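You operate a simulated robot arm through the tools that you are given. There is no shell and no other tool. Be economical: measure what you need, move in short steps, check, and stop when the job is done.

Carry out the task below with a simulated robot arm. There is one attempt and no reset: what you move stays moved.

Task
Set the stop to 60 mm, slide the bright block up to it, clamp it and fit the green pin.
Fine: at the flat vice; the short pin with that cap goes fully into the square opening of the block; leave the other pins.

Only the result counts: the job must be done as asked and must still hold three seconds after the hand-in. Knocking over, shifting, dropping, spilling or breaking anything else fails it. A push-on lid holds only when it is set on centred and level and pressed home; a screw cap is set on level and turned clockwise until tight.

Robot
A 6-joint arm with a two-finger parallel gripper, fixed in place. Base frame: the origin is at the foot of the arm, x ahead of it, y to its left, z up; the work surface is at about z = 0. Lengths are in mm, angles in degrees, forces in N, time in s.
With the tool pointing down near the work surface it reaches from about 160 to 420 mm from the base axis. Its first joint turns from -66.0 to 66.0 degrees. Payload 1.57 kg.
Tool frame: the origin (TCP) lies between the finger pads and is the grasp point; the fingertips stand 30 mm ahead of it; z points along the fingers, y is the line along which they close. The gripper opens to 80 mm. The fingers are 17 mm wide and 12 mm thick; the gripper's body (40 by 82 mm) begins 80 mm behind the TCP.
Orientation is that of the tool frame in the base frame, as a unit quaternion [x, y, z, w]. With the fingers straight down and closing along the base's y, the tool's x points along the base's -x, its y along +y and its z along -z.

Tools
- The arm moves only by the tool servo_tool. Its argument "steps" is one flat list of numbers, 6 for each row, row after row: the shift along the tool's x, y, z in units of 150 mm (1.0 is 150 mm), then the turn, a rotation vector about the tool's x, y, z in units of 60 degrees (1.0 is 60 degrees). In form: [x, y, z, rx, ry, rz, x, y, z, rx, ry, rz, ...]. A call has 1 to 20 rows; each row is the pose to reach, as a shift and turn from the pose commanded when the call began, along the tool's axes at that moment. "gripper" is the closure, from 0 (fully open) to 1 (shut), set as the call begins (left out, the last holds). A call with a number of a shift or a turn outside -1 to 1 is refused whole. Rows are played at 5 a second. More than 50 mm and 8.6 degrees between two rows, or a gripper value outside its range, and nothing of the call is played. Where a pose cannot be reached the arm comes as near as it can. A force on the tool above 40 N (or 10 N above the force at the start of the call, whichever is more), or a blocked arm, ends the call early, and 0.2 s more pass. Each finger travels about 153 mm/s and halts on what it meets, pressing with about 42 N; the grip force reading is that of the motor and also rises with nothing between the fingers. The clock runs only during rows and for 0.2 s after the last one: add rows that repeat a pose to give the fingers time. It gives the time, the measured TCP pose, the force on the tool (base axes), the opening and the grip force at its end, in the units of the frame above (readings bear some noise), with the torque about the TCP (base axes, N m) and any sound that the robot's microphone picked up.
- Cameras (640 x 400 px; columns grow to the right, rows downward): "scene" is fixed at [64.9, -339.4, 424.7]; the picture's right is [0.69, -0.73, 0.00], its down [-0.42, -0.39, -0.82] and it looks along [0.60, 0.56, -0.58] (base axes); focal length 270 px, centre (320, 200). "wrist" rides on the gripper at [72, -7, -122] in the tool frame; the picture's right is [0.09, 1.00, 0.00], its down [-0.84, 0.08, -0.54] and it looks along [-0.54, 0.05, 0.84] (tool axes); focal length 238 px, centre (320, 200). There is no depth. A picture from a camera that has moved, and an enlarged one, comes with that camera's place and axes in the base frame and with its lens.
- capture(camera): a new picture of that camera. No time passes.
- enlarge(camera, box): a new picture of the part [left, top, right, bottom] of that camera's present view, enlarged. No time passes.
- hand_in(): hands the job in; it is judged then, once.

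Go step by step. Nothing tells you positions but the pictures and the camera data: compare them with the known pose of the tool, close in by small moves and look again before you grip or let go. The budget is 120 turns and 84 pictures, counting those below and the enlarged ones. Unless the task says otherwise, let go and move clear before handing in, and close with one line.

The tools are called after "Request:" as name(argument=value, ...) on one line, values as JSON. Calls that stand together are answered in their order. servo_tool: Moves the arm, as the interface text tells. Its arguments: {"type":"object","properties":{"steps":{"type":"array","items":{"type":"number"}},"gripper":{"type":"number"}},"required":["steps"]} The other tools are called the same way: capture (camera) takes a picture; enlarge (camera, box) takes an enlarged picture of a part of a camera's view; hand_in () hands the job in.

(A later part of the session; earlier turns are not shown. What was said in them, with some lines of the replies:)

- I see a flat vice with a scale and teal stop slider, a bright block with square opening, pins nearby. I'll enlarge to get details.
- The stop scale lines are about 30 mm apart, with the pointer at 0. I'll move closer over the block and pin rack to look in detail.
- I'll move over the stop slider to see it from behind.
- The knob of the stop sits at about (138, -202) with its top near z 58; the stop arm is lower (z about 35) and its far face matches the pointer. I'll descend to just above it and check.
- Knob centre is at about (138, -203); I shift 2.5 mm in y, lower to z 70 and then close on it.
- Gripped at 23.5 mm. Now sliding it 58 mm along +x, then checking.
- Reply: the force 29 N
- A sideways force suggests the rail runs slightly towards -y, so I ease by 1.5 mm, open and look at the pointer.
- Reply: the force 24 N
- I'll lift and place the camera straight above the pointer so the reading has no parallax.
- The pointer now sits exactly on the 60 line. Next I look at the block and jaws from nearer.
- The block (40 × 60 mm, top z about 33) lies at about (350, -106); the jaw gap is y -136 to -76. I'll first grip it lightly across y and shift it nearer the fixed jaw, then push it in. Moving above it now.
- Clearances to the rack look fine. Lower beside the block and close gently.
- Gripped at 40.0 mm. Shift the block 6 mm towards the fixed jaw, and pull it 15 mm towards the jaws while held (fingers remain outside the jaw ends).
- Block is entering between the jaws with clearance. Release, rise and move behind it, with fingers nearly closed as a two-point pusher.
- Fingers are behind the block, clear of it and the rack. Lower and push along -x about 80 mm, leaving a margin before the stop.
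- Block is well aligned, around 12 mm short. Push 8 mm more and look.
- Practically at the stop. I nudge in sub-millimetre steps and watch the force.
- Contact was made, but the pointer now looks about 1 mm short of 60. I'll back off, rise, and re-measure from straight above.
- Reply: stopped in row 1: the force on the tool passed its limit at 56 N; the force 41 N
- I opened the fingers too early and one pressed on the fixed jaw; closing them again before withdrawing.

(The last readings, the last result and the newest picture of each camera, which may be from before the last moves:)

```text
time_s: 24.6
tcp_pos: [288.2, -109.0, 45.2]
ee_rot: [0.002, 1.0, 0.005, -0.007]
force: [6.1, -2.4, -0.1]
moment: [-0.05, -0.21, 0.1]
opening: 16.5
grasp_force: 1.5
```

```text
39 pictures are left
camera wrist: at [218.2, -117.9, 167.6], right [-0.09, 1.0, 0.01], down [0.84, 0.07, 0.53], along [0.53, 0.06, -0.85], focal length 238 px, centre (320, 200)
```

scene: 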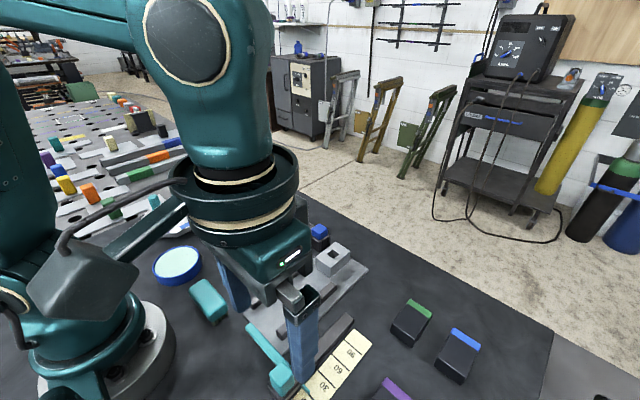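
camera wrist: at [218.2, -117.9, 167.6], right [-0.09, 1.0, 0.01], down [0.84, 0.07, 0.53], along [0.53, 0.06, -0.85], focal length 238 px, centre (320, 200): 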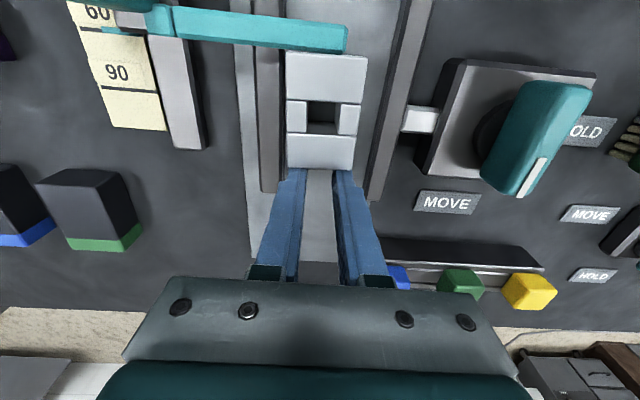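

Now withdraw in +x, rise, level the tool and go above the pointer.

Request:
servo_tool(steps=[-0.06, 0, 0, 0, 0, 0, -0.06, 0, -0.25, 0.01, -0.007, -0.002, -0.06, 0, -0.55, 0.019, -0.015, -0.004, -0.06, -0.2, -0.8, 0.019, -0.015, -0.004, -0.03, -0.4, -1.0, 0.019, -0.015, -0.004, -0.0, -0.62, -1.0, 0.019, -0.015, -0.004, 0, -0.62, -1.0, 0.019, -0.015, -0.004])

Request:
enlarge(camera="wrist", box=[260, 0, 440, 100])

Request:
enlarge(camera="wrist", box=[270, 10, 330, 70])

```text
time_s: 26.2
tcp_pos: [289.8, -202.8, 193.8]
ee_rot: [-0.001, 1.0, -0.003, -0.001]
force: [0.3, 0.6, 0.3]
moment: [-0.03, -0.02, 0.02]
opening: 14.3
grasp_force: 0.0
```

```text
3.56 times, centred on (350, 50) of wrist
camera zoom: at [218.2, -210.4, 315.0], right [-0.09, 1.0, -0.01], down [0.84, 0.08, 0.54], along [0.54, 0.04, -0.84], focal length 848 px, centre (213, 733)
```

zoom: 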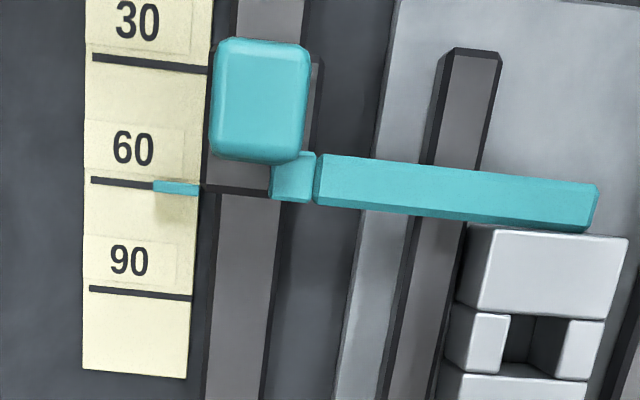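

```text
6.67 times, centred on (300, 40) of wrist
camera zoom: at [218.2, -210.4, 315.0], right [-0.09, 1.0, -0.01], down [0.84, 0.08, 0.54], along [0.54, 0.04, -0.84], focal length 1589 px, centre (453, 1267)
```

zoom: 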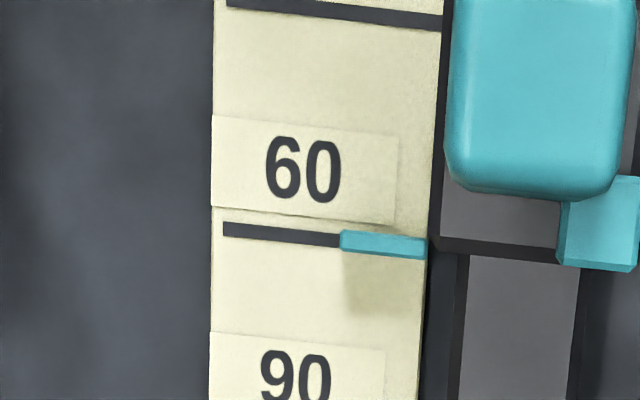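

The pointer is exactly on 60 and the block sits at the stop. Next is the clamp lever (handle centre about (248, -2), pointing at MOVE); HOLD lies a quarter turn counter-clockwise. I go look at it closely.

Request:
servo_tool(steps=[0.1, 0.25, 0, 0, 0, 0, 0.2, 0.5, 0, 0, 0, 0, 0.3, 0.75, 0, 0, 0, 0, 0.4, 1.0, 0, 0, 0, 0], gripper=0)

Request:
servo_tool(steps=[0.05, 0.17, 0.2, 0, 0, 0, 0.1, 0.34, 0.4, 0, 0, 0, 0.1, 0.34, 0.4, 0, 0, 0])

Request:
capture(camera="wrist")

Request:
enlarge(camera="wrist", box=[240, 110, 400, 230])

```text
time_s: 27.2
tcp_pos: [230.5, -51.8, 191.7]
ee_rot: [-0.001, 1.0, -0.004, 0.001]
force: [-0.5, -0.2, -0.4]
moment: [0.0, 0.03, 0.0]
opening: 80.1
grasp_force: 0.0
```

```text
time_s: 28.0
tcp_pos: [217.6, -0.1, 133.3]
ee_rot: [0.0, 1.0, -0.002, 0.0]
force: [0.3, 0.4, 0.2]
moment: [0.01, 0.01, -0.01]
opening: 79.9
grasp_force: 0.0
```

```text
36 pictures are left
camera wrist: at [145.8, -6.3, 254.9], right [-0.09, 1.0, -0.01], down [0.84, 0.08, 0.54], along [0.54, 0.04, -0.84], focal length 238 px, centre (320, 200)
```

wrist: 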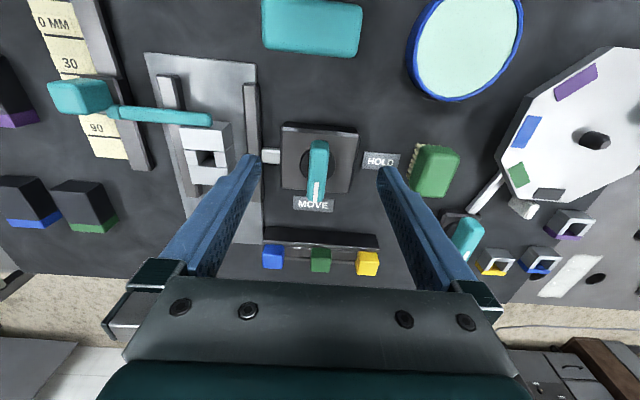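

```text
3.33 times, centred on (320, 170) of wrist
camera zoom: at [145.8, -6.3, 254.9], right [-0.09, 1.0, -0.01], down [0.84, 0.08, 0.54], along [0.54, 0.04, -0.84], focal length 794 px, centre (320, 300)
```

zoom: 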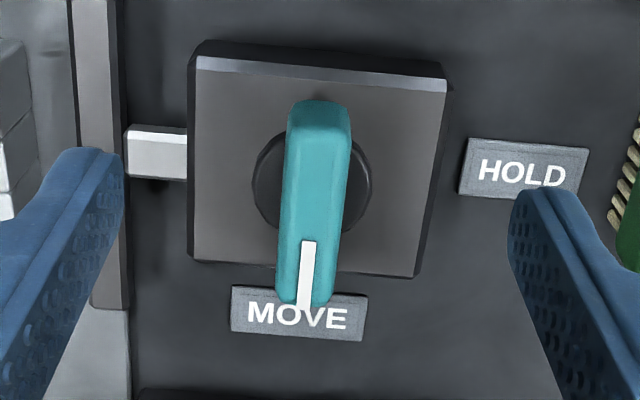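

Handle centre is about (249, 0), aligned along x. Descend around it and grip.

Request:
servo_tool(steps=[-0.1, 0, 0.1, 0, 0, 0, -0.21, 0, 0.25, 0, 0, 0, -0.21, 0, 0.4, 0, 0, 0, -0.21, 0, 0.468, 0, 0, 0, -0.21, 0, 0.468, 0, 0, 0])

Request:
servo_tool(steps=[0, 0, 0, 0, 0, 0, 0, 0, 0, 0, 0, 0, 0, 0, 0, 0, 0, 0], gripper=0.9)

Request:
capture(camera="wrist")

```text
time_s: 29.2
tcp_pos: [247.1, -2.7, 61.1]
ee_rot: [0.0, 1.0, -0.003, 0.0]
force: [-0.4, -0.6, 0.6]
moment: [0.01, 0.0, -0.01]
opening: 80.1
grasp_force: 0.1
```

```text
time_s: 30.0
tcp_pos: [246.5, -3.8, 61.0]
ee_rot: [0.0, 1.0, -0.004, 0.0]
force: [-1.5, 17.4, -4.2]
moment: [0.48, -0.13, 0.09]
opening: 23.4
grasp_force: 8.6
```

```text
34 pictures are left
camera wrist: at [174.4, -9.2, 183.1], right [-0.09, 1.0, -0.01], down [0.84, 0.08, 0.54], along [0.54, 0.04, -0.84], focal length 238 px, centre (320, 200)
```

wrist: 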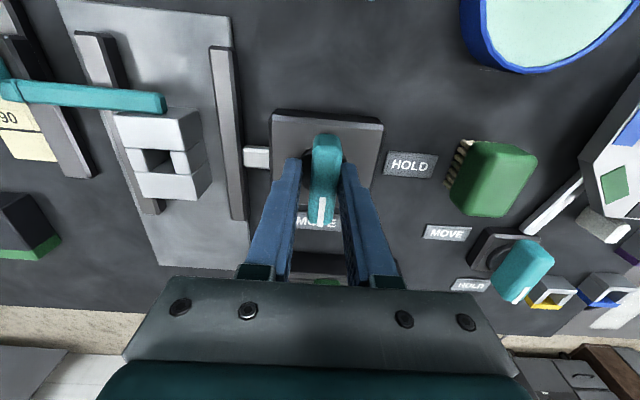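

The +y finger touched first, so I shift about 2 mm to +y to centre the grip.

Request:
servo_tool(steps=[-0.007, 0.013, 0, 0, 0, 0, -0.013, 0.017, 0, 0, 0, 0, -0.013, 0.017, 0, 0, 0, 0, -0.013, 0.017, 0, 0, 0, 0])

```text
time_s: 31.0
tcp_pos: [249.2, -1.8, 61.3]
ee_rot: [-0.001, 1.0, -0.003, 0.0]
force: [-6.7, 14.0, -0.4]
moment: [0.43, 0.23, 0.04]
opening: 20.0
grasp_force: 6.8
```

Request:
servo_tool(steps=[0, 0.013, 0, 0, 0, 0, 0, 0.013, 0, 0, 0, 0, 0, 0.013, 0, 0, 0, 0])

Request:
enlarge(camera="wrist", box=[240, 110, 400, 230])

```text
time_s: 31.8
tcp_pos: [247.7, 0.9, 62.7]
ee_rot: [-0.001, 1.0, -0.005, 0.0]
force: [0.5, -23.9, 3.1]
moment: [0.36, 0.04, -0.02]
opening: 18.2
grasp_force: 32.8
```

```text
3.33 times, centred on (320, 170) of wrist
camera zoom: at [176.5, -6.1, 183.4], right [-0.09, 1.0, -0.01], down [0.84, 0.09, 0.54], along [0.54, 0.04, -0.84], focal length 794 px, centre (320, 300)
```

zoom: 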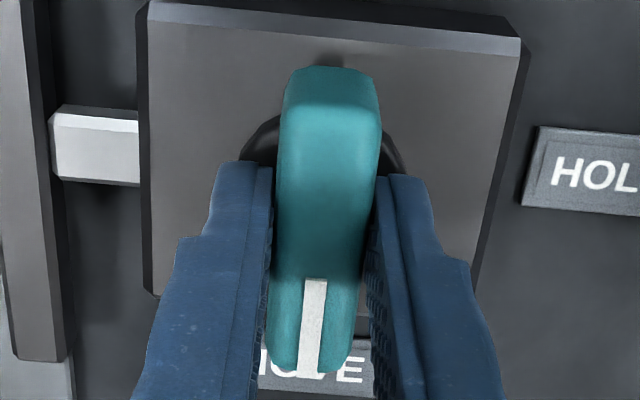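

Firm grip at 18 mm. Now turn 60° counter-clockwise (seen from above) about the handle axis.

Request:
servo_tool(steps=[0, -0.006, 0, 0, 0, 0, 0, -0.006, 0, 0, 0, -0.125, 0, -0.006, 0, 0, 0, -0.25, 0, -0.006, 0, 0, 0, -0.375, 0, -0.006, 0, 0, 0, -0.5, 0, -0.006, 0, 0, 0, -0.625, 0, -0.006, 0, 0, 0, -0.75, 0, -0.006, 0, 0, 0, -0.875, 0, -0.006, 0, 0, 0, -1.0, 0, -0.006, 0, 0, 0, -1.0])

Request:
capture(camera="scene")

```text
time_s: 33.2
tcp_pos: [249.6, -1.0, 61.8]
ee_rot: [-0.332, 0.943, -0.003, -0.001]
force: [3.0, -4.7, -3.4]
moment: [0.44, 0.55, 0.0]
opening: 17.9
grasp_force: 32.7
stopped in row 7: the force on the tool passed its limit at 42 N (the readings are from after the stop); the commanded pose is now the measured one
```

```text
32 pictures are left
```

scene: 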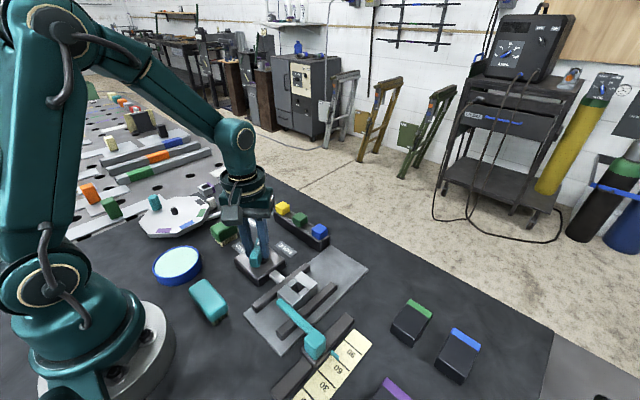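

Turned 39° before a brief force peak; the reading has relaxed. Continue in smaller steps.

Request:
servo_tool(steps=[0, 0, 0, 0, 0, -0.06, 0, 0, 0, 0, 0, -0.12, 0, 0, 0, 0, 0, -0.18, 0, 0, 0, 0, 0, -0.24, 0, 0, 0, 0, 0, -0.3, 0, 0, 0, 0, 0, -0.36, 0, 0, 0, 0, 0, -0.42, 0, 0, 0, 0, 0, -0.42])

Request:
enlarge(camera="scene", box=[210, 190, 370, 320])

```text
time_s: 35.0
tcp_pos: [248.2, -0.6, 62.3]
ee_rot: [-0.531, 0.848, -0.005, -0.002]
force: [13.1, -30.8, -13.5]
moment: [0.39, 0.27, -0.05]
opening: 18.0
grasp_force: 32.7
```

```text
3.08 times, centred on (290, 255) of scene
camera zoom: at [64.9, -339.5, 424.7], right [0.69, -0.73, 0.0], down [-0.42, -0.39, -0.82], along [0.6, 0.56, -0.58], focal length 831 px, centre (412, 31)
```

zoom: 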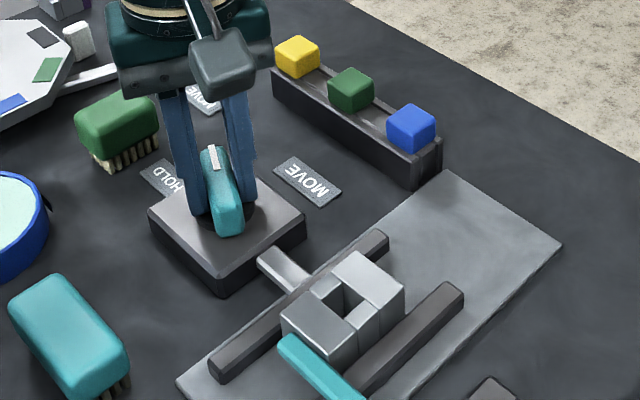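

At 64°, jaw closing. I relieve the sideways load with a small shift and finish the quarter turn.

Request:
servo_tool(steps=[0.007, -0.009, 0, 0, 0, 0, 0.007, -0.009, 0, 0, 0, -0.06, 0.007, -0.009, 0, 0, 0, -0.12, 0.007, -0.009, 0, 0, 0, -0.18, 0.007, -0.009, 0, 0, 0, -0.24, 0.007, -0.009, 0, 0, 0, -0.3, 0.007, -0.009, 0, 0, 0, -0.36, 0.007, -0.009, 0, 0, 0, -0.43, 0.007, -0.009, 0, 0, 0, -0.43])

Request:
enlarge(camera="scene", box=[210, 190, 370, 320])

```text
time_s: 37.0
tcp_pos: [249.9, -2.8, 62.0]
ee_rot: [-0.705, 0.709, -0.002, -0.001]
force: [5.6, 27.3, 13.4]
moment: [0.63, 0.53, -0.12]
opening: 17.7
grasp_force: 32.6
```

```text
3.08 times, centred on (290, 255) of scene
camera zoom: at [64.8, -339.4, 424.7], right [0.69, -0.73, 0.0], down [-0.42, -0.39, -0.82], along [0.6, 0.56, -0.58], focal length 831 px, centre (412, 31)
```

zoom: 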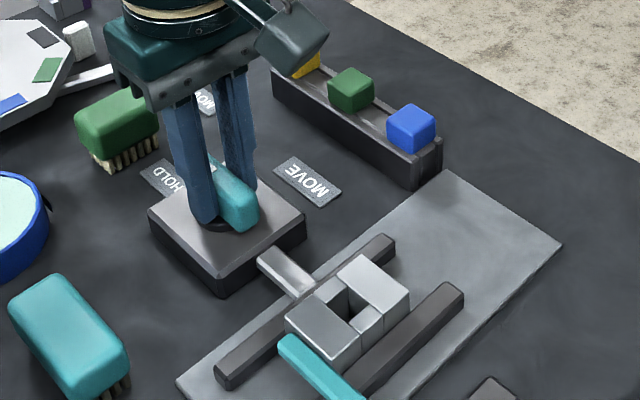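

The turn is 90°. Ease the load, release and rise to inspect.

Request:
servo_tool(steps=[-0.009, 0, 0, 0, 0, 0, -0.009, 0, 0, 0, 0, 0])

Request:
servo_tool(steps=[0, 0, 0, 0, 0, 0, 0, 0, 0, 0, 0, 0, 0, 0, 0, 0, 0, 0], gripper=0.4)

Request:
servo_tool(steps=[0, 0, -0.2, 0, 0, 0, 0, 0, -0.45, 0, 0, 0, 0, 0, -0.7, 0, 0, 0, 0, 0, -0.9, 0, 0, 0, 0, 0, -0.9, 0, 0, 0])

Request:
capture(camera="wrist")

Request:
enlarge(camera="scene", box=[220, 220, 380, 360])

```text
time_s: 37.6
tcp_pos: [250.3, -1.0, 61.5]
ee_rot: [-0.706, 0.708, -0.005, -0.003]
force: [6.2, -7.9, 27.6]
moment: [0.22, 0.44, -0.14]
opening: 17.8
grasp_force: 32.4
```

```text
time_s: 38.5
tcp_pos: [249.0, -0.4, 60.6]
ee_rot: [-0.706, 0.708, -0.004, -0.003]
force: [-0.1, -0.4, -0.2]
moment: [0.01, 0.0, -0.02]
opening: 47.9
grasp_force: 0.0
```

```text
time_s: 39.6
tcp_pos: [249.1, -0.1, 199.6]
ee_rot: [-0.706, 0.709, -0.004, -0.002]
force: [0.8, 0.7, 1.4]
moment: [0.0, 0.02, -0.02]
opening: 47.8
grasp_force: 0.1
```

```text
29 pictures are left
camera wrist: at [255.0, -71.2, 320.6], right [-1.0, -0.09, 0.0], down [-0.08, 0.84, 0.54], along [-0.05, 0.53, -0.84], focal length 238 px, centre (320, 200)
```

wrist: 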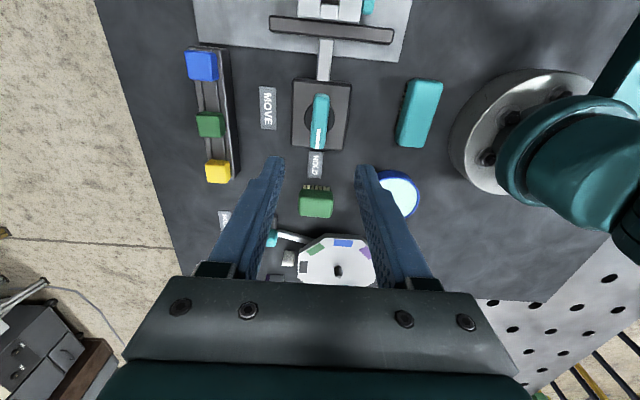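

```text
2.86 times, centred on (300, 290) of scene
camera zoom: at [64.9, -339.4, 424.7], right [0.69, -0.73, 0.0], down [-0.42, -0.39, -0.82], along [0.6, 0.56, -0.58], focal length 772 px, centre (377, -57)
```

zoom: 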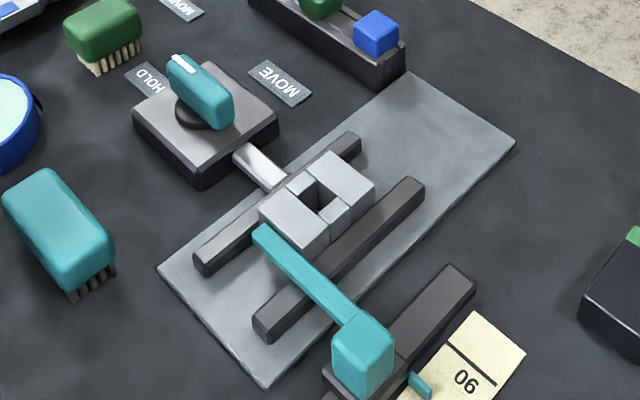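

The lever points to HOLD and the jaw bears on the block. The green cap is at about (371.5, 11.3), top z about 50; I go above it, gripper closing along x, and look.

Request:
servo_tool(steps=[-0.02, -0.25, 0, -0.002, -0.006, -0.002, -0.04, -0.5, 0, -0.002, -0.006, -0.002, -0.076, -0.7, 0.1, -0.002, -0.006, -0.002, -0.076, -0.817, 0.3, -0.002, -0.006, -0.002, -0.076, -0.817, 0.6, -0.002, -0.006, -0.002, -0.076, -0.817, 0.6, -0.002, -0.006, -0.002])

Request:
capture(camera="wrist")

Request:
enlarge(camera="scene", box=[230, 160, 370, 280])

```text
time_s: 41.0
tcp_pos: [372.1, 9.3, 105.2]
ee_rot: [-0.706, 0.708, -0.001, -0.001]
force: [-0.7, -0.5, 0.2]
moment: [-0.03, -0.01, 0.02]
opening: 47.9
grasp_force: 0.1
```

```text
27 pictures are left
camera wrist: at [378.8, -62.8, 227.3], right [-1.0, -0.09, 0.0], down [-0.08, 0.84, 0.54], along [-0.05, 0.54, -0.84], focal length 238 px, centre (320, 200)
```

wrist: 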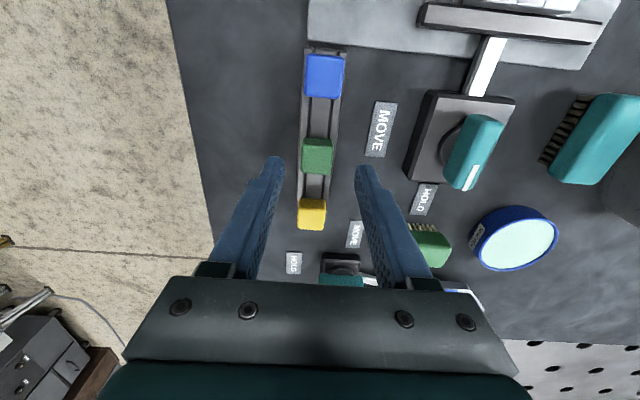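

```text
3.33 times, centred on (300, 220) of scene
camera zoom: at [64.9, -339.4, 424.7], right [0.69, -0.73, 0.0], down [-0.42, -0.39, -0.82], along [0.6, 0.56, -0.58], focal length 901 px, centre (387, 133)
```

zoom: 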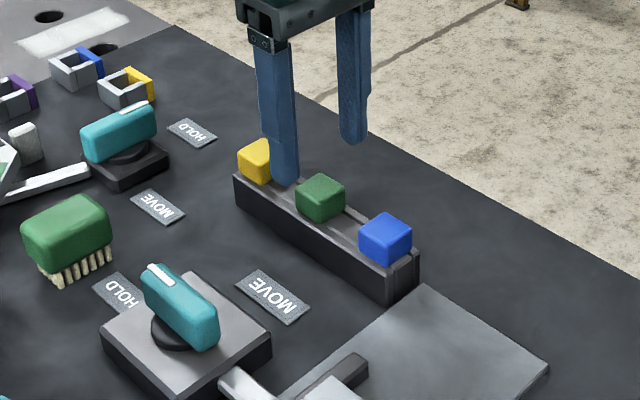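

Request:
enlarge(camera="wrist", box=[260, 110, 380, 200])

```text
4.44 times, centred on (320, 155) of wrist
camera zoom: at [378.8, -62.8, 227.3], right [-1.0, -0.09, 0.0], down [-0.08, 0.84, 0.54], along [-0.05, 0.54, -0.84], focal length 1059 px, centre (320, 400)
```

zoom: 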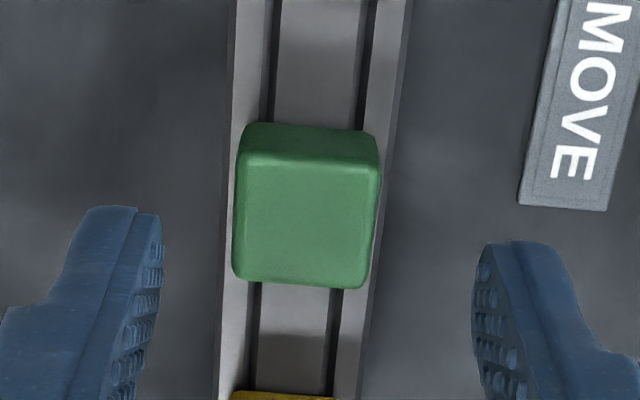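

The cap is 24 mm wide, centred about 3 mm (+x) and 4 mm (+y) from my axis. Correct, lower, and grip it.

Request:
servo_tool(steps=[-0.027, -0.02, 0.1, 0, 0, 0, -0.027, -0.02, 0.2, 0, 0, 0, -0.027, -0.02, 0.285, 0, 0, 0, -0.027, -0.02, 0.285, 0, 0, 0])

Request:
servo_tool(steps=[0, 0, 0, 0, 0, 0, 0, 0, 0, 0, 0, 0, 0, 0, 0, 0, 0, 0], gripper=0.85)

Request:
enlarge(camera="wrist", box=[240, 100, 400, 220])

```text
time_s: 42.0
tcp_pos: [376.0, 13.8, 65.5]
ee_rot: [-0.706, 0.708, 0.0, 0.0]
force: [0.3, 0.1, -0.3]
moment: [-0.01, 0.0, 0.0]
opening: 48.0
grasp_force: 0.0
```

```text
time_s: 42.9
tcp_pos: [376.2, 13.6, 65.5]
ee_rot: [-0.706, 0.708, 0.0, -0.001]
force: [-0.2, 1.1, -0.4]
moment: [-0.02, 0.03, -0.03]
opening: 24.9
grasp_force: 36.8
```

```text
3.33 times, centred on (320, 160) of wrist
camera zoom: at [381.3, -58.6, 186.8], right [-1.0, -0.09, 0.0], down [-0.08, 0.84, 0.54], along [-0.05, 0.54, -0.84], focal length 794 px, centre (320, 333)
```

zoom: 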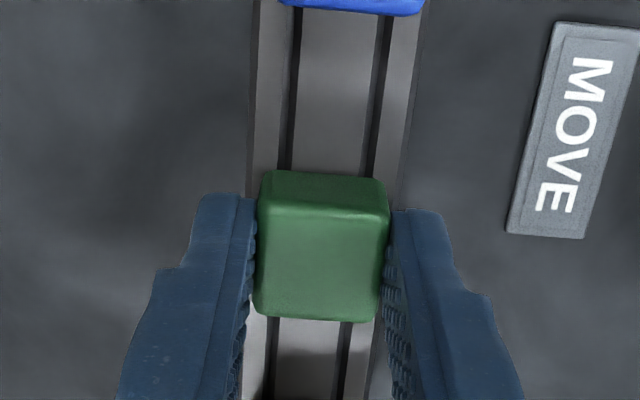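

Gripped squarely at 24.9 mm. Lift straight up and look at the pin.

Request:
servo_tool(steps=[0, 0, -0.06, 0, 0, 0, 0, 0, -0.14, 0, 0, 0, 0, 0, -0.3, 0, 0, 0, 0, 0, -0.5, 0, 0, 0, 0, 0, -0.5, 0, 0, 0])

Request:
enlarge(camera="scene", box=[230, 120, 390, 280])

```text
time_s: 44.0
tcp_pos: [375.3, 13.6, 139.3]
ee_rot: [-0.707, 0.708, 0.0, 0.0]
force: [0.0, 0.4, -1.4]
moment: [0.01, -0.01, 0.0]
opening: 25.2
grasp_force: 36.5
```

```text
2.50 times, centred on (310, 200) of scene
camera zoom: at [64.9, -339.4, 424.7], right [0.69, -0.73, 0.0], down [-0.42, -0.39, -0.82], along [0.6, 0.56, -0.58], focal length 676 px, centre (345, 200)
```

zoom: 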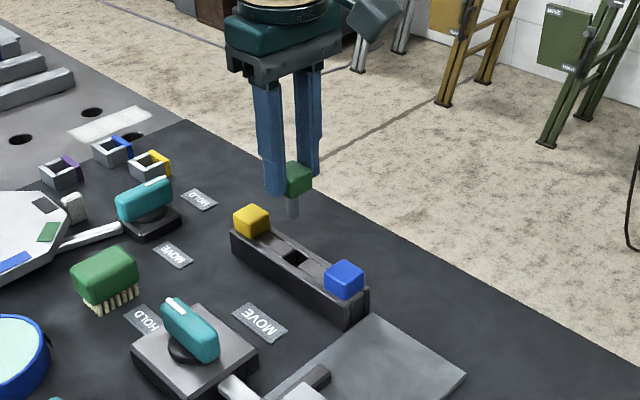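

The pin has a short shaft below the cap. Carry it over the block opening at height and look.

Request:
servo_tool(steps=[0.17, 0.167, 0, 0, 0, 0, 0.34, 0.334, 0, 0, 0, 0, 0.51, 0.5, 0, 0, 0, 0, 0.68, 0.67, 0, 0, 0, 0, 0.857, 0.835, 0, 0, 0, 0, 0.857, 0.835, 0, 0, 0, 0])

Request:
capture(camera="wrist")

Request:
enlarge(camera="wrist", box=[270, 100, 370, 180])

Request:
enlarge(camera="scene", box=[230, 220, 370, 340])

```text
time_s: 45.5
tcp_pos: [248.5, -112.7, 138.6]
ee_rot: [0.707, -0.707, 0.001, 0.0]
force: [0.3, -0.4, -1.2]
moment: [-0.02, 0.01, 0.01]
opening: 25.3
grasp_force: 37.1
```

```text
22 pictures are left
camera wrist: at [254.9, -185.5, 260.4], right [-1.0, -0.09, 0.0], down [-0.08, 0.84, 0.54], along [-0.05, 0.54, -0.84], focal length 238 px, centre (320, 200)
```

wrist: 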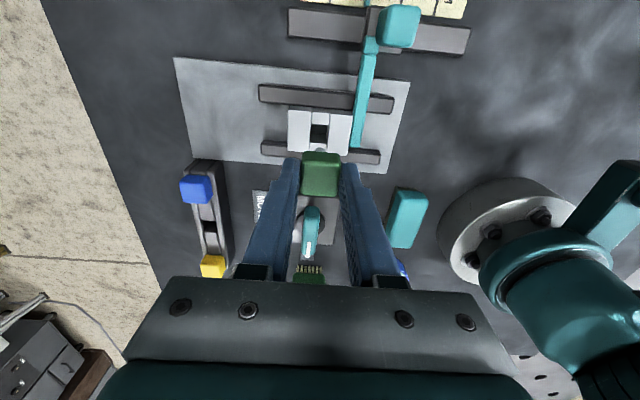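

```text
5.00 times, centred on (320, 140) of wrist
camera zoom: at [254.9, -185.5, 260.4], right [-1.0, -0.09, 0.0], down [-0.08, 0.84, 0.54], along [-0.05, 0.54, -0.84], focal length 1192 px, centre (320, 500)
```

zoom: 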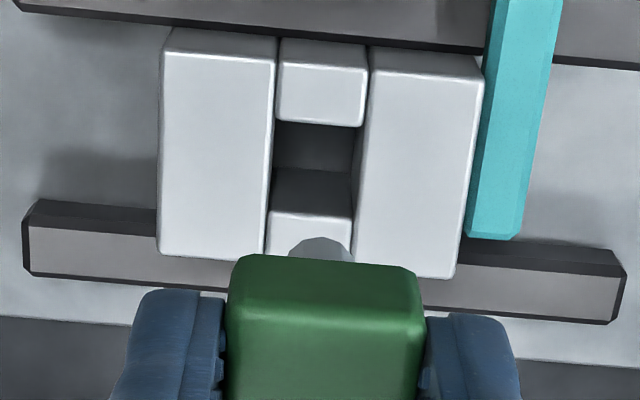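

```text
3.33 times, centred on (300, 280) of scene
camera zoom: at [64.9, -339.4, 424.7], right [0.69, -0.73, 0.0], down [-0.42, -0.39, -0.82], along [0.6, 0.56, -0.58], focal length 901 px, centre (387, -67)
```

zoom: 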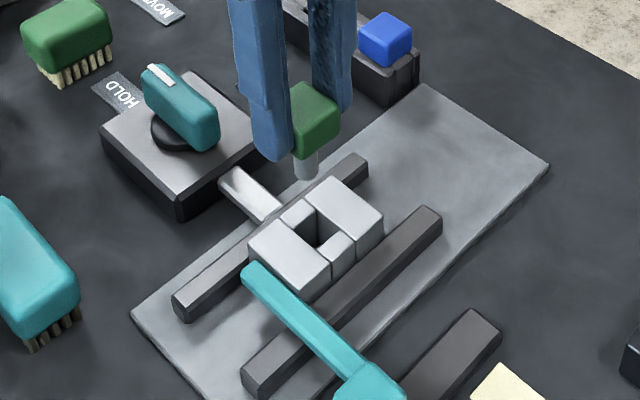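

The opening centre is about (249.8, -115), roughly 17 mm square. Correct by ~1 mm x, ~2 mm y and lower to just above the block.

Request:
servo_tool(steps=[0.0133, -0.0073, 0.08, 0, 0, 0, 0.0133, -0.0073, 0.16, 0, 0, 0, 0.0133, -0.0073, 0.25, 0, 0, 0, 0.0133, -0.0073, 0.25, 0, 0, 0])

Request:
enlarge(camera="wrist", box=[270, 90, 370, 190])

Request:
enlarge(camera="scene", box=[260, 250, 340, 310])

```text
time_s: 46.5
tcp_pos: [250.5, -115.5, 102.0]
ee_rot: [-0.706, 0.708, 0.0, -0.001]
force: [1.3, 0.0, -1.8]
moment: [-0.01, 0.01, 0.02]
opening: 25.1
grasp_force: 36.9
```

```text
4.00 times, centred on (320, 140) of wrist
camera zoom: at [256.9, -187.9, 223.4], right [-1.0, -0.09, 0.0], down [-0.08, 0.84, 0.54], along [-0.05, 0.54, -0.84], focal length 953 px, centre (320, 440)
```

zoom: 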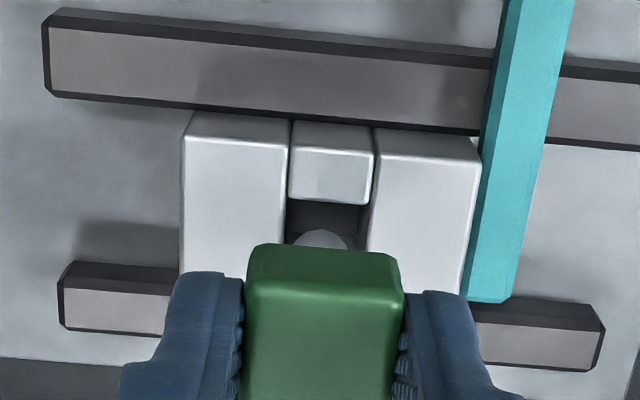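

```text
6.67 times, centred on (300, 280) of scene
camera zoom: at [64.9, -339.4, 424.7], right [0.69, -0.73, 0.0], down [-0.42, -0.39, -0.82], along [0.6, 0.56, -0.58], focal length 1801 px, centre (453, -333)
```

zoom: 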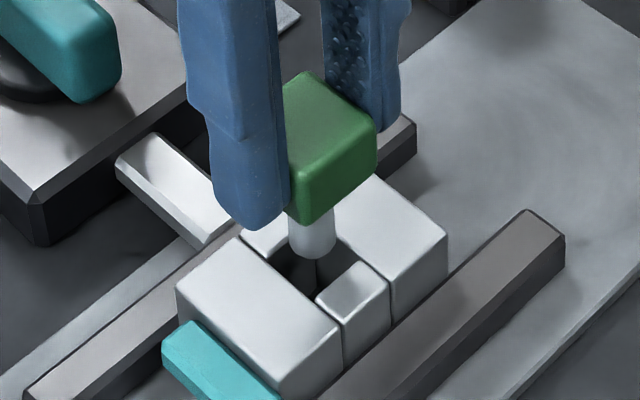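

The round tip hangs over the middle of the opening. Lower in small steps watching forces.

Request:
servo_tool(steps=[0, 0, 0.02, 0, 0, 0, 0, 0, 0.04, 0, 0, 0, 0, 0, 0.06, 0, 0, 0, 0, 0, 0.08, 0, 0, 0, 0, 0, 0.1, 0, 0, 0, 0, 0, 0.1, 0, 0, 0])

Request:
enlarge(camera="scene", box=[260, 250, 340, 310])

```text
time_s: 47.9
tcp_pos: [249.9, -116.3, 87.3]
ee_rot: [-0.707, 0.708, -0.001, -0.001]
force: [-0.1, -0.6, -1.3]
moment: [0.0, -0.02, -0.04]
opening: 25.4
grasp_force: 36.8
```

```text
6.67 times, centred on (300, 280) of scene
camera zoom: at [64.9, -339.4, 424.7], right [0.69, -0.73, 0.0], down [-0.42, -0.39, -0.82], along [0.6, 0.56, -0.58], focal length 1801 px, centre (453, -333)
```

zoom: 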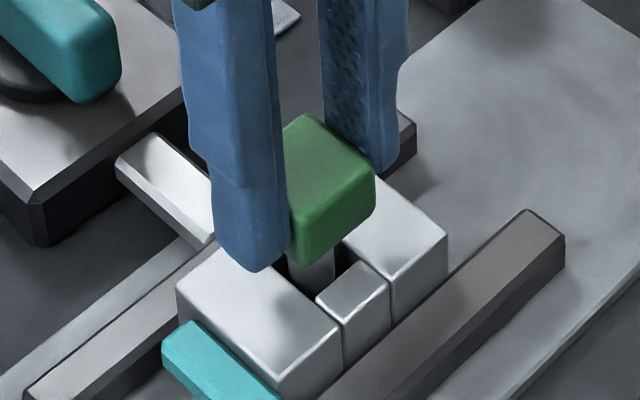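

The pin has entered freely. Continue down until the cap seats.

Request:
servo_tool(steps=[0, 0, 0.02, 0, 0, 0, 0, 0, 0.04, 0, 0, 0, 0, 0, 0.06, 0, 0, 0, 0, 0, 0.08, 0, 0, 0, 0, 0, 0.08, 0, 0, 0])

Request:
servo_tool(steps=[0, 0, 0.01, 0, 0, 0, 0, 0, 0.02, 0, 0, 0, 0, 0, 0.02, 0, 0, 0])

Request:
enlarge(camera="scene", box=[260, 250, 340, 310])

```text
time_s: 49.0
tcp_pos: [250.6, -115.9, 74.8]
ee_rot: [-0.707, 0.708, -0.001, 0.0]
force: [-0.1, 0.4, -0.8]
moment: [0.0, 0.0, 0.0]
opening: 25.1
grasp_force: 36.6
```

```text
time_s: 49.9
tcp_pos: [251.6, -115.8, 72.6]
ee_rot: [-0.706, 0.708, -0.001, -0.001]
force: [-0.1, -0.9, -1.2]
moment: [-0.02, 0.03, -0.01]
opening: 25.1
grasp_force: 36.8
```

```text
6.67 times, centred on (300, 280) of scene
camera zoom: at [64.9, -339.4, 424.7], right [0.69, -0.73, 0.0], down [-0.42, -0.39, -0.82], along [0.6, 0.56, -0.58], focal length 1801 px, centre (453, -333)
```

zoom: 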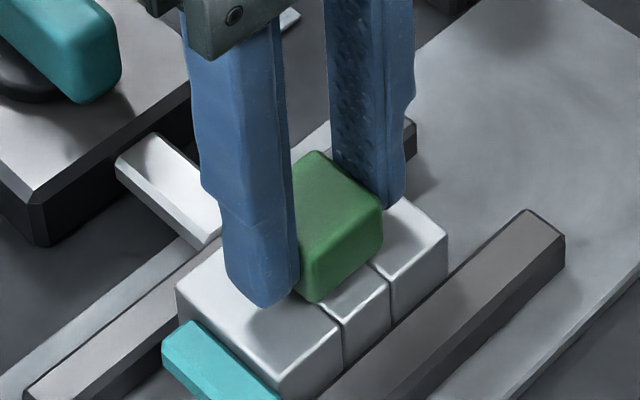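

Nearly seated, still no contact force. Press down a little more in 0.75 mm steps.

Request:
servo_tool(steps=[0, 0, 0.005, 0, 0, 0, 0, 0, 0.01, 0, 0, 0, 0, 0, 0.01, 0, 0, 0])

Request:
servo_tool(steps=[0, 0, 0.005, 0, 0, 0, 0, 0, 0.01, 0, 0, 0, 0, 0, 0.01, 0, 0, 0])

Request:
servo_tool(steps=[0, 0, 0.005, 0, 0, 0, 0, 0, 0.01, 0, 0, 0, 0, 0, 0.01, 0, 0, 0])

```text
time_s: 50.6
tcp_pos: [250.8, -116.3, 70.7]
ee_rot: [-0.706, 0.708, 0.0, -0.001]
force: [-0.7, -0.1, -1.7]
moment: [-0.01, -0.03, 0.02]
opening: 25.3
grasp_force: 36.4
```

```text
time_s: 51.5
tcp_pos: [251.7, -116.9, 70.3]
ee_rot: [-0.707, 0.708, -0.001, -0.001]
force: [-5.3, 5.6, 30.5]
moment: [0.08, 0.14, 0.0]
opening: 25.5
grasp_force: 36.5
```

```text
time_s: 52.2
tcp_pos: [250.9, -116.4, 67.8]
ee_rot: [-0.707, 0.707, -0.002, -0.002]
force: [-6.4, -3.6, 30.7]
moment: [-0.13, 0.19, 0.02]
opening: 25.4
grasp_force: 36.6
```

The cap is seated with firm contact. Open only slightly (stop arm is near), then rise straight up.

Request:
servo_tool(steps=[0, 0, 0, 0, 0, 0, 0, 0, 0, 0, 0, 0], gripper=0.58)

Request:
servo_tool(steps=[0, 0, -0.05, 0, 0, 0, 0, 0, -0.2, 0, 0, 0, 0, 0, -0.4, 0, 0, 0, 0, 0, -0.65, 0, 0, 0, 0, 0, -0.9, 0, 0, 0, 0, 0, -0.9, 0, 0, 0])

Request:
capture(camera="wrist")

Request:
enlarge(camera="scene", box=[230, 240, 350, 340])

```text
time_s: 52.9
tcp_pos: [250.3, -116.3, 67.6]
ee_rot: [-0.706, 0.708, 0.0, -0.001]
force: [-0.2, 0.5, -0.7]
moment: [0.03, 0.01, 0.01]
opening: 33.6
grasp_force: 0.1
```

```text
time_s: 54.2
tcp_pos: [252.8, -115.6, 203.5]
ee_rot: [-0.707, 0.707, -0.001, -0.001]
force: [-0.6, -0.4, -0.4]
moment: [-0.03, -0.02, -0.01]
opening: 33.8
grasp_force: 0.0
```

```text
15 pictures are left
camera wrist: at [258.8, -188.4, 324.4], right [-1.0, -0.09, 0.0], down [-0.08, 0.84, 0.54], along [-0.05, 0.54, -0.84], focal length 238 px, centre (320, 200)
```

wrist: 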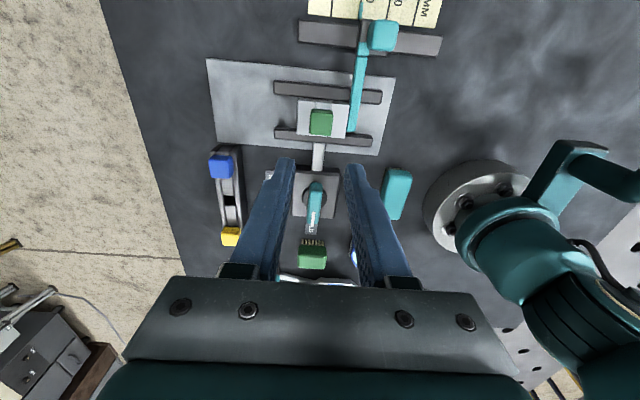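

```text
4.00 times, centred on (290, 290) of scene
camera zoom: at [64.9, -339.4, 424.7], right [0.69, -0.73, 0.0], down [-0.42, -0.39, -0.82], along [0.6, 0.56, -0.58], focal length 1081 px, centre (440, -160)
```

zoom: 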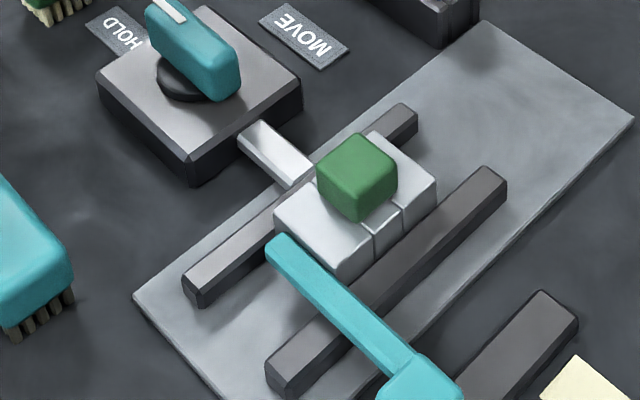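

The green pin is fully seated. Last check: read the pointer and the stop contact from straight above.

Request:
servo_tool(steps=[0.14, 0.13, 0, 0, 0, 0, 0.267, 0.267, 0, 0, 0, 0, 0.267, 0.267, 0, 0, 0, 0])

Request:
enlarge(camera="wrist", box=[260, 0, 380, 90])

Request:
enlarge(camera="wrist", box=[250, 60, 350, 160])

```text
time_s: 55.0
tcp_pos: [212.6, -156.4, 202.1]
ee_rot: [-0.707, 0.707, -0.001, 0.0]
force: [0.0, 0.2, 1.1]
moment: [0.0, 0.02, 0.03]
opening: 33.6
grasp_force: 0.0
```

```text
4.44 times, centred on (320, 45) of wrist
camera zoom: at [219.4, -228.4, 323.6], right [-1.0, -0.09, 0.0], down [-0.08, 0.84, 0.54], along [-0.05, 0.54, -0.84], focal length 1059 px, centre (320, 889)
```

zoom: 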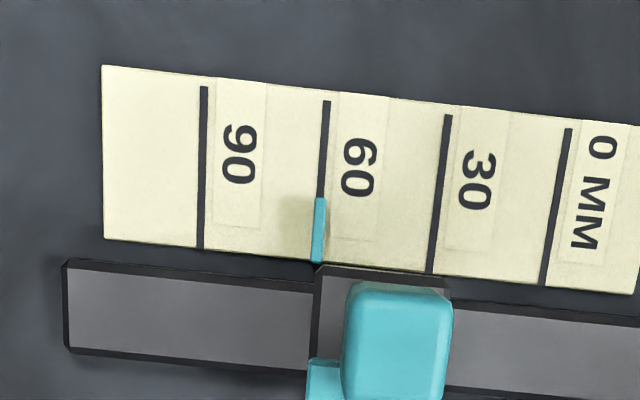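

```text
4.00 times, centred on (300, 110) of wrist
camera zoom: at [219.4, -228.4, 323.6], right [-1.0, -0.09, 0.0], down [-0.08, 0.84, 0.54], along [-0.05, 0.54, -0.84], focal length 953 px, centre (400, 560)
```

zoom: 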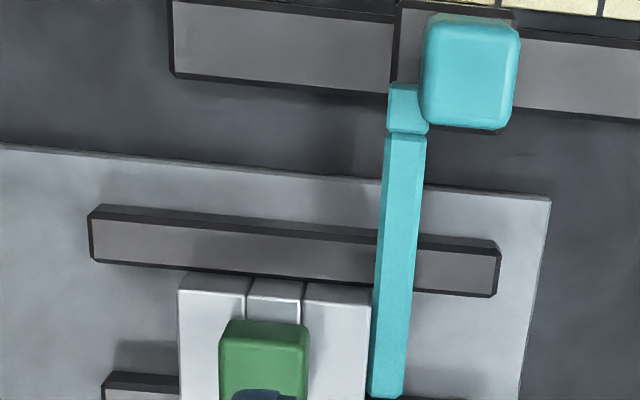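

Request:
enlarge(camera="wrist", box=[325, 120, 365, 160])

Request:
enlarge(camera="scene", box=[285, 285, 325, 315])

```text
10.00 times, centred on (345, 140) of wrist
camera zoom: at [219.4, -228.4, 323.6], right [-1.0, -0.09, 0.0], down [-0.08, 0.84, 0.54], along [-0.05, 0.54, -0.84], focal length 2384 px, centre (70, 800)
```

zoom: 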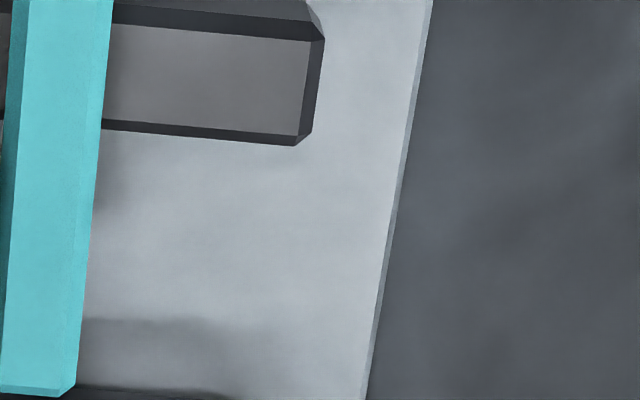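

```text
13.33 times, centred on (305, 300) of scene
camera zoom: at [64.9, -339.4, 424.7], right [0.69, -0.73, 0.0], down [-0.42, -0.39, -0.82], along [0.6, 0.56, -0.58], focal length 3602 px, centre (520, -1133)
```

zoom: 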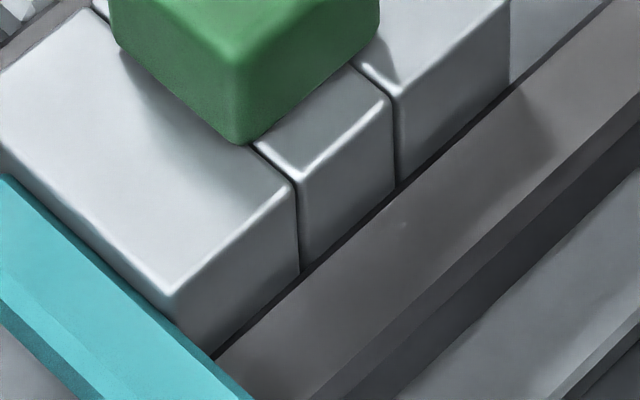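

The block bears on the stop and on both jaws, the lever is at HOLD, the pointer is on 60, and the cap sits flush. The arm is clear, so I hand in.

Request:
hand_in()

```text
The job is handed in.
```

The stop is at 60 mm, the bright block is up against it and clamped at HOLD, and the green pin is fully in the square opening. While backing off from the block I opened the gripper too early and a finger pressed the fixed jaw at up to 56 N. Nothing looked moved in later pictures. I have handed the job in, but no result came back.
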